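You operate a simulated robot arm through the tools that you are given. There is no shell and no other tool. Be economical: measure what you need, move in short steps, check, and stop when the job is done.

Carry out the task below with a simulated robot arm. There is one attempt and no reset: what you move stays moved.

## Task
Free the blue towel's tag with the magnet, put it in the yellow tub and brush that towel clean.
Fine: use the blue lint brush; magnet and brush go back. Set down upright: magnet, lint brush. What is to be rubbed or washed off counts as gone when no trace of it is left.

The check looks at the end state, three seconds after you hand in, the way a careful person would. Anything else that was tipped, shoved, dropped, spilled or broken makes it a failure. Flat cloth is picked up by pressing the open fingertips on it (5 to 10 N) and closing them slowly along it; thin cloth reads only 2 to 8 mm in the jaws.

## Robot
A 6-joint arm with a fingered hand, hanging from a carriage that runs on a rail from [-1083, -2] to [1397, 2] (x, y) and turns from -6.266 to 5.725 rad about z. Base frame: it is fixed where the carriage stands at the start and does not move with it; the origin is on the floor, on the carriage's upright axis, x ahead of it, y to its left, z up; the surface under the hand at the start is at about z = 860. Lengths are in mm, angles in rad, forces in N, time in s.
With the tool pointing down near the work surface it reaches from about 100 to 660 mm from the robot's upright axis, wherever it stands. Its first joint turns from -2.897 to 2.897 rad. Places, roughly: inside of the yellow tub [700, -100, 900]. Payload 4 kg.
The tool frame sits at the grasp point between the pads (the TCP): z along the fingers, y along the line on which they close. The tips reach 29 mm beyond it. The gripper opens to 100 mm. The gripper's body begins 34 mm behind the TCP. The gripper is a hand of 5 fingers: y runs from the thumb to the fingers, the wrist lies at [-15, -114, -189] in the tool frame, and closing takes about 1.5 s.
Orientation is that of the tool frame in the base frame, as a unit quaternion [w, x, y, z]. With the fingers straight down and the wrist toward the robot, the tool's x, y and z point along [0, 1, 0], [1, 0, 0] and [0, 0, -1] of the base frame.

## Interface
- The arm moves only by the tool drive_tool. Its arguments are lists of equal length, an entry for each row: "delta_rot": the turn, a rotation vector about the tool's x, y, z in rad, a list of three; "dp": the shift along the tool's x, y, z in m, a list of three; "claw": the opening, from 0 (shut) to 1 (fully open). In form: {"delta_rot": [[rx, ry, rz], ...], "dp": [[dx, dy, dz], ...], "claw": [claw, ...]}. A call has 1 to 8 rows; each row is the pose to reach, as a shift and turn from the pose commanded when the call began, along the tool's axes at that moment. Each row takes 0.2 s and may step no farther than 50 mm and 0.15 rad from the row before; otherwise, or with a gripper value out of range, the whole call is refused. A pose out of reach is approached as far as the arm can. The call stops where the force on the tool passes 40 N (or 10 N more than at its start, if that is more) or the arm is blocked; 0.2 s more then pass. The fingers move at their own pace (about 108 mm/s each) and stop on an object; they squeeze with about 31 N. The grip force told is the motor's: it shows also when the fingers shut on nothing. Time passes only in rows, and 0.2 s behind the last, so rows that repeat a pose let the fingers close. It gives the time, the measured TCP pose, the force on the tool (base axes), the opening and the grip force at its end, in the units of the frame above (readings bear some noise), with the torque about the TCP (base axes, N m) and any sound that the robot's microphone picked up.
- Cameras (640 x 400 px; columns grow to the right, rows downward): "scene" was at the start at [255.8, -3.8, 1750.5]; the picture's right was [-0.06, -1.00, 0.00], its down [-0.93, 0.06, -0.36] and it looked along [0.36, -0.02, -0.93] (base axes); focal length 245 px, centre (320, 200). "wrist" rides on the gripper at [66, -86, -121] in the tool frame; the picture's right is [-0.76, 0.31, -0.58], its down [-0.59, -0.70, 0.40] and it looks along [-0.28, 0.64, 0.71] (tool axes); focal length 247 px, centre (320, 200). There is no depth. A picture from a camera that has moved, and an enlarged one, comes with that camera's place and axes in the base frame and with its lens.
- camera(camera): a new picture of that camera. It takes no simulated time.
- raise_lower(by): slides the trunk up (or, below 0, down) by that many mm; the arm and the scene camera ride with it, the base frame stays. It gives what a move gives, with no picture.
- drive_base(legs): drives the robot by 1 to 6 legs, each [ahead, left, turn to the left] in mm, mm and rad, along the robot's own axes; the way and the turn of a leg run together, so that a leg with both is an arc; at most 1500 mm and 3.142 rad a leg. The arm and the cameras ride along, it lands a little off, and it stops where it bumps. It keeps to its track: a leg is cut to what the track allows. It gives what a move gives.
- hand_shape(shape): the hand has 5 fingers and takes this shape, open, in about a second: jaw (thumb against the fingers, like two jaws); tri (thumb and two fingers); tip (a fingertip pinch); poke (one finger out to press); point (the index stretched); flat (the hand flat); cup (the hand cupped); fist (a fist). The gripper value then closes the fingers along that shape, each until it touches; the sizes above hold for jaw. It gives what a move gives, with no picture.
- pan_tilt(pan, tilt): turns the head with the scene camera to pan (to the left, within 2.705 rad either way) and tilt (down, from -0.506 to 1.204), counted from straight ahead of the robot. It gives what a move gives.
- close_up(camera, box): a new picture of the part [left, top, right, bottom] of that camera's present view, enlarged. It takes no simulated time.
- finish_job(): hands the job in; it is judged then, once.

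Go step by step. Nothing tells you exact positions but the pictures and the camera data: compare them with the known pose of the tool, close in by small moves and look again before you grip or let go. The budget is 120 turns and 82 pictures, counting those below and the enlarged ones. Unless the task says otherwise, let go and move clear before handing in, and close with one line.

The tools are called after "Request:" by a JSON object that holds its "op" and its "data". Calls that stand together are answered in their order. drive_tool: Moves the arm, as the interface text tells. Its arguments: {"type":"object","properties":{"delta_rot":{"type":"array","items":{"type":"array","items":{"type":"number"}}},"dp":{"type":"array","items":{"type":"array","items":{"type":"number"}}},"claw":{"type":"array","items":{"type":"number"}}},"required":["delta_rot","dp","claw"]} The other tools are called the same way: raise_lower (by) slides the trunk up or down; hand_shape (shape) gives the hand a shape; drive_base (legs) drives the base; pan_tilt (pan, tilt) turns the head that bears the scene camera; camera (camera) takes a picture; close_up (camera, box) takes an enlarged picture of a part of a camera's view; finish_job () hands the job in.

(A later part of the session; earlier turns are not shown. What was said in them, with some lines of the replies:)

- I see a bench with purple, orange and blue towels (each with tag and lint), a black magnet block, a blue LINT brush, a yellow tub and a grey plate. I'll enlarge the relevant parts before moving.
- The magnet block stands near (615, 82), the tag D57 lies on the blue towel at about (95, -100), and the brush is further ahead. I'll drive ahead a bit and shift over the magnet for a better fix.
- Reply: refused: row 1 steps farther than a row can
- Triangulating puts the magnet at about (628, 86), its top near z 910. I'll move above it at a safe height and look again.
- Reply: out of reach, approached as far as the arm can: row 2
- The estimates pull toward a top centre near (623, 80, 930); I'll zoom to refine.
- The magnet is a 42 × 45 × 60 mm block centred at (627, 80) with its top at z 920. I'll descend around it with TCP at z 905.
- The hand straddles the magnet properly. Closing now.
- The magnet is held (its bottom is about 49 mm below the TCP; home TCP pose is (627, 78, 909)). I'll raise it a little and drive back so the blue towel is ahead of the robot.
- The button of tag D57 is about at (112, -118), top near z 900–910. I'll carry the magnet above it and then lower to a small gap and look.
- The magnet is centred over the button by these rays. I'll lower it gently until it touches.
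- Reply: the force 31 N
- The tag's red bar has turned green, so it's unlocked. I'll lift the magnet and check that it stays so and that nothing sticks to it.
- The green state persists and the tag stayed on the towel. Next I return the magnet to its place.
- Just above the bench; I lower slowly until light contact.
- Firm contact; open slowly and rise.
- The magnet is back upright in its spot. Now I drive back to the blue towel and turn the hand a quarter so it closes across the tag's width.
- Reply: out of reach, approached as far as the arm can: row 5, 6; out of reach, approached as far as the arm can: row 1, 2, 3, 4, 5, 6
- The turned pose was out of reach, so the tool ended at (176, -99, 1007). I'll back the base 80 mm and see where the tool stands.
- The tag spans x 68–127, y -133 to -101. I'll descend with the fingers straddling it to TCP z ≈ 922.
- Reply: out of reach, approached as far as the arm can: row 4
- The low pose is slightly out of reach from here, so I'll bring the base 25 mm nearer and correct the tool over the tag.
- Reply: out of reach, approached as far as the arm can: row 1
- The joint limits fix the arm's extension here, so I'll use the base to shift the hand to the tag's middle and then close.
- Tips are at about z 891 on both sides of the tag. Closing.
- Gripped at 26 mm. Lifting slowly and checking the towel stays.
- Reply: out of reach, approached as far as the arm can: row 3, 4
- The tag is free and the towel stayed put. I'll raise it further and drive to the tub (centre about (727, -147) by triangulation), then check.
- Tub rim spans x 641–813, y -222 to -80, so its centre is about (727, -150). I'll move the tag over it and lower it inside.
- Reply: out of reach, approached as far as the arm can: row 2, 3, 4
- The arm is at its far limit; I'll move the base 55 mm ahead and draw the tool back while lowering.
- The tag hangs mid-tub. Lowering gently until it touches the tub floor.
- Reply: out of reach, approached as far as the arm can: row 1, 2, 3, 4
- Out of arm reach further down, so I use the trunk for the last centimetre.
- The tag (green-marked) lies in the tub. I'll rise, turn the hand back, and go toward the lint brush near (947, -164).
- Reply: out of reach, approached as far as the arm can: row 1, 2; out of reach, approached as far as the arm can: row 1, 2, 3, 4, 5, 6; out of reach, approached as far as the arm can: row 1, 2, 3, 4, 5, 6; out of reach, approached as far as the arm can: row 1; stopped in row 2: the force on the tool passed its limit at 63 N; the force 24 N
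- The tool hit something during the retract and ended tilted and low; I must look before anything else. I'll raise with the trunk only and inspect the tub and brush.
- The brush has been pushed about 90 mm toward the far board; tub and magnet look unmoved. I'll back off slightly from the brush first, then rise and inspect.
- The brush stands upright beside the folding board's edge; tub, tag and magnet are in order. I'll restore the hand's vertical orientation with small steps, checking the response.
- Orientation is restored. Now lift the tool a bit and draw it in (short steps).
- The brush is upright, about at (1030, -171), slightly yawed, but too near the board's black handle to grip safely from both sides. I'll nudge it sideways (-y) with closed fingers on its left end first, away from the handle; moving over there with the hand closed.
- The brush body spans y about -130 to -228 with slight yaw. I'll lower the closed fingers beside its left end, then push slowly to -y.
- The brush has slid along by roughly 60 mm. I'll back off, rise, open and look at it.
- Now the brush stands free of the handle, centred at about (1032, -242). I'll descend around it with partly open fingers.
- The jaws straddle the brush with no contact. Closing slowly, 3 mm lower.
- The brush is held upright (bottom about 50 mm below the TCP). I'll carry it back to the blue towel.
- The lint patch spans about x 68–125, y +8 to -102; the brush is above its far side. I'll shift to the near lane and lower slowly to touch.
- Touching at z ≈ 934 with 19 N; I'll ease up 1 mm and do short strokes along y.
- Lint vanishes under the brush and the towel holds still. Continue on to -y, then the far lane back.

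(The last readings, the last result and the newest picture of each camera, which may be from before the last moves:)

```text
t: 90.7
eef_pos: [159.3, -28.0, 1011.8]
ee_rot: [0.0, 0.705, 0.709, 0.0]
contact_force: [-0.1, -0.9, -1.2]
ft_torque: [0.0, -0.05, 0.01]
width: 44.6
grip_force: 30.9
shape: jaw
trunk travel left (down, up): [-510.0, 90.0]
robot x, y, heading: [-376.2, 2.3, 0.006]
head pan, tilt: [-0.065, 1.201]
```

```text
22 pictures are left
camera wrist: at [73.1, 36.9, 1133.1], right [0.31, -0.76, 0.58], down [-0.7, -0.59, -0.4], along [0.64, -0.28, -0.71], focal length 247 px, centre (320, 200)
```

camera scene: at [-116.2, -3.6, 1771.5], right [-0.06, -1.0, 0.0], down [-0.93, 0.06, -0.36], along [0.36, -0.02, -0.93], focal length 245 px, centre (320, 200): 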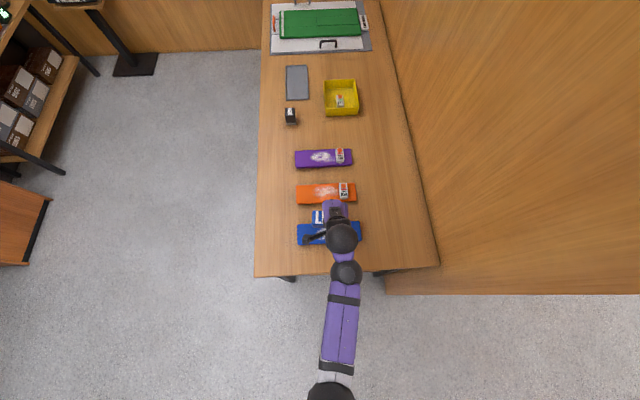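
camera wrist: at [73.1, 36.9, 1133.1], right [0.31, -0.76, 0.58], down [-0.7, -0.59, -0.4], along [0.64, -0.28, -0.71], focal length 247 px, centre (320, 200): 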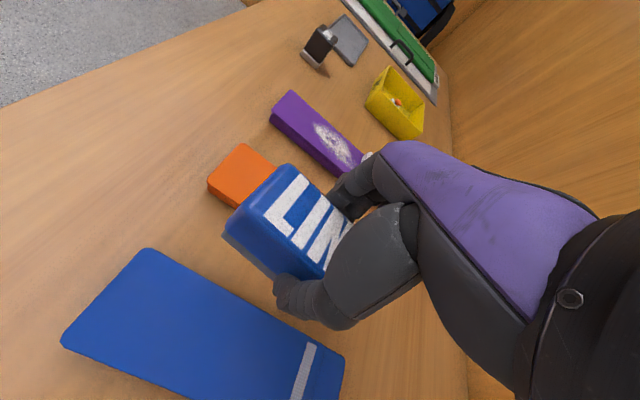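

The towel looks clean; I'll verify in enlarged views.

Request:
{"op": "close_up", "data": {"camera": "wrist", "box": [60, 240, 360, 400]}}

Request:
{"op": "close_up", "data": {"camera": "scene", "box": [280, 200, 380, 260]}}

```text
2.13 times, centred on (210, 320) of wrist
camera zoom: at [73.1, 36.9, 1133.1], right [0.31, -0.76, 0.58], down [-0.7, -0.59, -0.4], along [0.64, -0.28, -0.71], focal length 527 px, centre (555, -56)
```

zoom: 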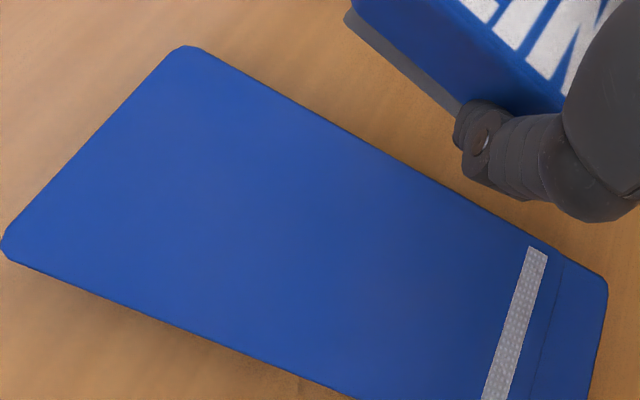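

```text
6.40 times, centred on (330, 230) of scene
camera zoom: at [-116.2, -3.4, 1771.5], right [-0.06, -1.0, 0.0], down [-0.93, 0.06, -0.36], along [0.36, -0.02, -0.93], focal length 1569 px, centre (256, 8)
```

zoom: 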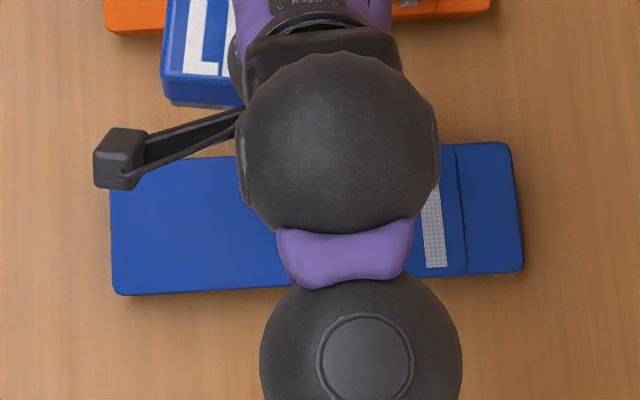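

I'll swing the arm left to see the hidden right part of the towel.

Request:
{"op": "drive_tool", "data": {"delta_rot": [[0, 0, 0], [0, 0, 0], [0, 0, 0]], "dp": [[0.045, 0, -0.01], [0.09, 0, -0.02], [0.13, 0, -0.02]], "claw": [0.15, 0.15, 0.15]}}

Request:
{"op": "close_up", "data": {"camera": "scene", "box": [280, 200, 380, 260]}}

```text
t: 91.5
eef_pos: [161.9, 103.3, 1036.8]
ee_rot: [0.001, 0.707, 0.708, 0.001]
contact_force: [-0.3, 0.3, -1.3]
ft_torque: [0.01, 0.03, 0.03]
width: 44.8
grip_force: 31.4
shape: jaw
trunk travel left (down, up): [-510.0, 90.0]
robot x, y, heading: [-373.2, -3.9, 0.008]
head pan, tilt: [-0.065, 1.201]
```

```text
6.40 times, centred on (330, 230) of scene
camera zoom: at [-116.2, -3.6, 1771.5], right [-0.06, -1.0, 0.0], down [-0.93, 0.06, -0.36], along [0.36, -0.02, -0.93], focal length 1569 px, centre (256, 8)
```

zoom: 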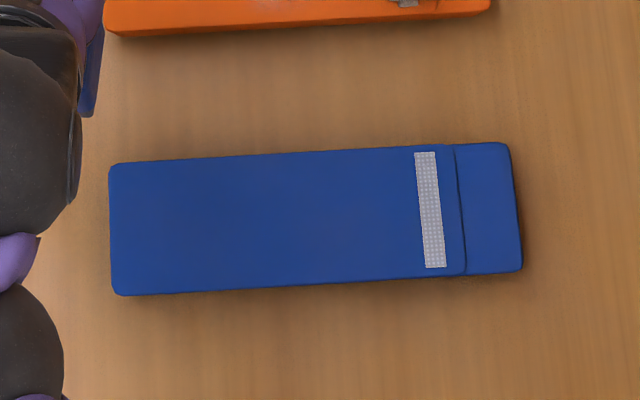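

The blue towel is completely clean. Now I return the brush to its original place, about (953, -168).

Request:
{"op": "drive_base", "data": {"legs": [[798, 0, -0.006]]}}

Request:
{"op": "drive_tool", "data": {"delta_rot": [[0, 0, 0], [0, 0, 0], [0, 0, 0], [0, 0, 0], [0, 0, 0], [0, 0, 0], [0, 0, 0]], "dp": [[-0.04, 0, 0], [-0.08, 0, 0], [-0.12, 0, 0], [-0.16, 0, 0], [-0.2, 0, 0], [-0.24, 0, 0.01], [-0.271, 0, 0.03]], "claw": [0.15, 0.15, 0.15, 0.15, 0.15, 0.15, 0.15]}}

Request:
{"op": "camera", "data": {"camera": "wrist"}}

```text
t: 95.8
eef_pos: [983.5, 101.6, 1035.9]
ee_rot: [-0.001, 0.708, 0.706, 0.0]
contact_force: [0.4, -1.0, -0.9]
ft_torque: [0.0, -0.01, -0.03]
width: 44.6
grip_force: 31.3
shape: jaw
trunk travel left (down, up): [-510.0, 90.0]
robot x, y, heading: [451.1, -3.1, -0.005]
head pan, tilt: [-0.065, 1.201]
```

```text
t: 97.5
eef_pos: [984.8, -171.4, 1006.0]
ee_rot: [0.0, 0.708, 0.706, 0.001]
contact_force: [-0.3, 0.5, -0.5]
ft_torque: [0.0, -0.02, 0.0]
width: 44.9
grip_force: 30.6
shape: jaw
trunk travel left (down, up): [-510.0, 90.0]
robot x, y, heading: [449.7, 1.2, -0.008]
head pan, tilt: [-0.065, 1.201]
```

```text
18 pictures are left
camera wrist: at [897.9, -105.6, 1127.1], right [0.3, -0.76, 0.58], down [-0.7, -0.59, -0.4], along [0.64, -0.28, -0.71], focal length 247 px, centre (320, 200)
```

wrist: 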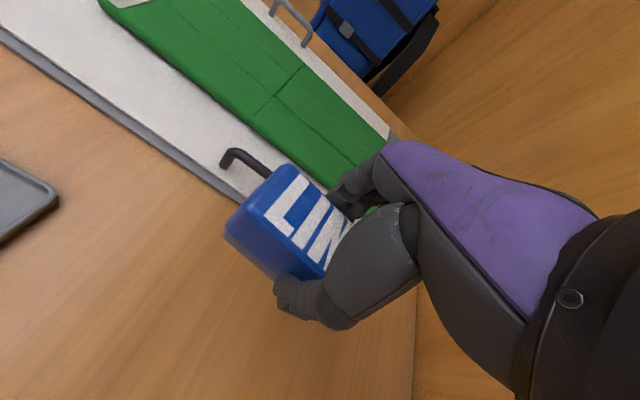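

Shift back 32 mm in x and lower to just above the bench.

Request:
{"op": "drive_tool", "data": {"delta_rot": [[0, 0, 0], [0, 0, 0], [0, 0, 0], [0, 0, 0]], "dp": [[0.003, -0.032, 0.02], [0.003, -0.032, 0.055], [0.003, -0.032, 0.08], [0.003, -0.032, 0.09]], "claw": [0.15, 0.15, 0.15, 0.15]}}

Request:
{"op": "drive_tool", "data": {"delta_rot": [[0, 0, 0], [0, 0, 0], [0, 0, 0]], "dp": [[0, 0, 0.0015], [0, 0, 0.003], [0, 0, 0.0045]], "claw": [0.15, 0.15, 0.15]}}

```text
t: 98.5
eef_pos: [952.2, -166.4, 914.4]
ee_rot: [0.0, 0.708, 0.706, 0.001]
contact_force: [-0.2, -0.2, -0.7]
ft_torque: [0.04, -0.02, 0.03]
width: 44.4
grip_force: 30.6
shape: jaw
trunk travel left (down, up): [-510.0, 90.0]
robot x, y, heading: [451.1, 1.4, -0.002]
head pan, tilt: [-0.065, 1.201]
```

```text
t: 99.2
eef_pos: [952.7, -166.5, 910.9]
ee_rot: [-0.001, 0.708, 0.706, 0.0]
contact_force: [-0.5, 0.1, 0.0]
ft_torque: [-0.02, -0.03, 0.02]
width: 44.5
grip_force: 31.1
shape: jaw
trunk travel left (down, up): [-510.0, 90.0]
robot x, y, heading: [450.7, -2.2, -0.003]
head pan, tilt: [-0.065, 1.201]
```

Request:
{"op": "drive_tool", "data": {"delta_rot": [[0, 0, 0], [0, 0, 0], [0, 0, 0]], "dp": [[0, 0, 0.001], [0, 0, 0.002], [0, 0, 0.003]], "claw": [0.15, 0.15, 0.15]}}

```text
t: 100.0
eef_pos: [953.0, -167.0, 910.0]
ee_rot: [0.0, 0.708, 0.707, 0.001]
contact_force: [-4.3, 1.2, 15.3]
ft_torque: [0.08, 0.21, 0.04]
width: 44.8
grip_force: 31.6
shape: jaw
trunk travel left (down, up): [-510.0, 90.0]
robot x, y, heading: [451.5, 0.9, -0.002]
head pan, tilt: [-0.065, 1.201]
```

Seated on the bench. Ease up 1.5 mm, open slowly and rise straight up.

Request:
{"op": "drive_tool", "data": {"delta_rot": [[0, 0, 0], [0, 0, 0], [0, 0, 0], [0, 0, 0], [0, 0, 0], [0, 0, 0], [0, 0, 0]], "dp": [[0, 0, -0.0015], [0, 0, -0.0015], [0, 0, -0.0015], [0, 0, -0.0015], [0, 0, -0.0015], [0, 0, -0.0015], [0, 0, -0.0015]], "claw": [0.3, 0.45, 0.55, 0.65, 0.75, 0.85, 0.85]}}

Request:
{"op": "drive_tool", "data": {"delta_rot": [[0, 0, 0], [0, 0, 0], [0, 0, 0], [0, 0, 0]], "dp": [[0, 0, -0.03], [0, 0, -0.07], [0, 0, -0.11], [0, 0, -0.14]], "claw": [0.85, 0.85, 0.85, 0.85]}}

Request:
{"op": "camera", "data": {"camera": "wrist"}}

```text
t: 101.7
eef_pos: [951.6, -166.2, 909.6]
ee_rot: [0.0, 0.709, 0.706, 0.0]
contact_force: [-0.2, -0.6, 0.9]
ft_torque: [0.01, 0.0, 0.0]
width: 84.7
grip_force: 0.1
shape: jaw
trunk travel left (down, up): [-510.0, 90.0]
robot x, y, heading: [454.9, -3.3, -0.003]
head pan, tilt: [-0.065, 1.201]
```

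```text
t: 102.7
eef_pos: [952.6, -166.4, 1050.1]
ee_rot: [0.0, 0.709, 0.706, 0.0]
contact_force: [-0.6, 0.8, 0.0]
ft_torque: [-0.05, -0.01, -0.05]
width: 84.5
grip_force: 0.1
shape: jaw
trunk travel left (down, up): [-510.0, 90.0]
robot x, y, heading: [453.6, 0.7, -0.0]
head pan, tilt: [-0.065, 1.201]
```

```text
17 pictures are left
camera wrist: at [865.3, -101.1, 1170.8], right [0.3, -0.76, 0.58], down [-0.71, -0.59, -0.4], along [0.64, -0.29, -0.71], focal length 247 px, centre (320, 200)
```

wrist: 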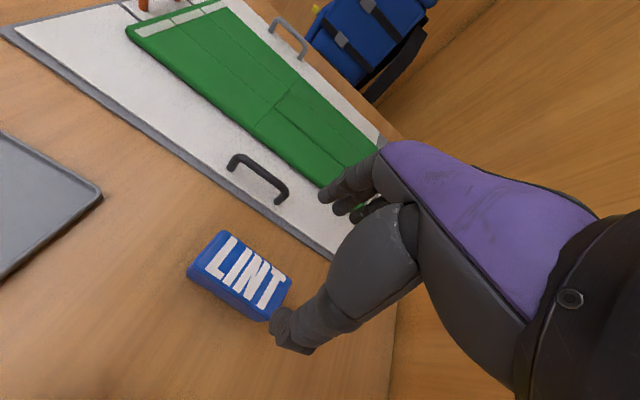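

The brush is back upright. I'll back off to the starting viewpoint and compare with the first picture.

Request:
{"op": "drive_base", "data": {"legs": [[-452, 0, 0]]}}

Request:
{"op": "raise_lower", "data": {"by": -21}}

Request:
{"op": "camera", "data": {"camera": "scene"}}

Request:
{"op": "close_up", "data": {"camera": "scene", "box": [270, 90, 400, 200]}}

```text
t: 105.4
eef_pos: [495.6, -168.7, 1048.8]
ee_rot: [0.0, 0.71, 0.704, 0.0]
contact_force: [0.0, 0.7, 0.1]
ft_torque: [0.01, -0.01, -0.04]
width: 84.8
grip_force: 0.0
shape: jaw
trunk travel left (down, up): [-510.0, 90.0]
robot x, y, heading: [-2.2, 0.7, -0.008]
head pan, tilt: [-0.065, 1.201]
```

```text
t: 106.1
eef_pos: [494.5, -168.6, 1029.1]
ee_rot: [0.0, 0.709, 0.705, 0.0]
contact_force: [0.0, -0.6, 0.6]
ft_torque: [0.01, 0.01, 0.03]
width: 84.5
grip_force: 0.0
shape: jaw
trunk travel left (down, up): [-489.0, 111.0]
robot x, y, heading: [-4.4, 2.3, -0.004]
head pan, tilt: [-0.065, 1.201]
```

```text
16 pictures are left
camera scene: at [250.9, -5.3, 1750.5], right [-0.07, -1.0, 0.0], down [-0.93, 0.07, -0.36], along [0.36, -0.03, -0.93], focal length 245 px, centre (320, 200)
```

scene: 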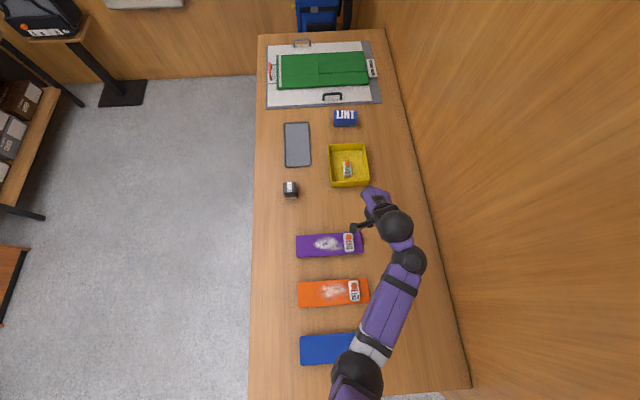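

```text
3.64 times, centred on (335, 145) of scene
camera zoom: at [250.9, -5.3, 1750.5], right [-0.07, -1.0, 0.0], down [-0.93, 0.07, -0.36], along [0.36, -0.03, -0.93], focal length 892 px, centre (266, 400)
```

zoom: 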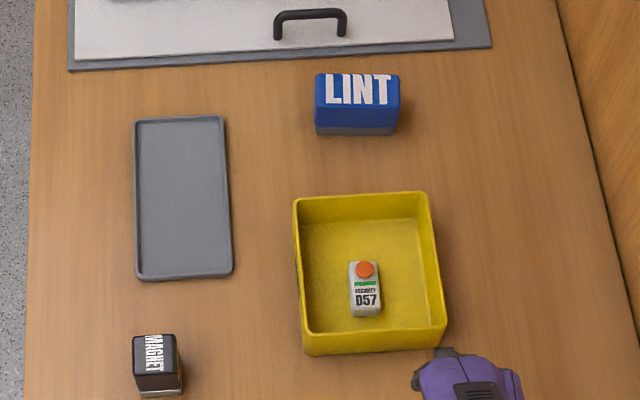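

Against the first picture, the board, tray and tub have not moved. The magnet and brush stand upright in their places, tag D57 lies in the tub, and the blue towel is clean. The hand is clear, so I'm handing in.

Request:
{"op": "finish_job", "data": {}}

```text
The job is handed in.
```

The job is handed in: tag D57 was freed with the magnet and lies in the yellow tub, the blue towel is brushed clean, and the magnet and lint brush stand upright within a few millimetres of where they began. On the way I accidentally bumped something near the tub and shoved the brush about 80 mm. I put the brush back; in the final pictures nothing else looked moved.
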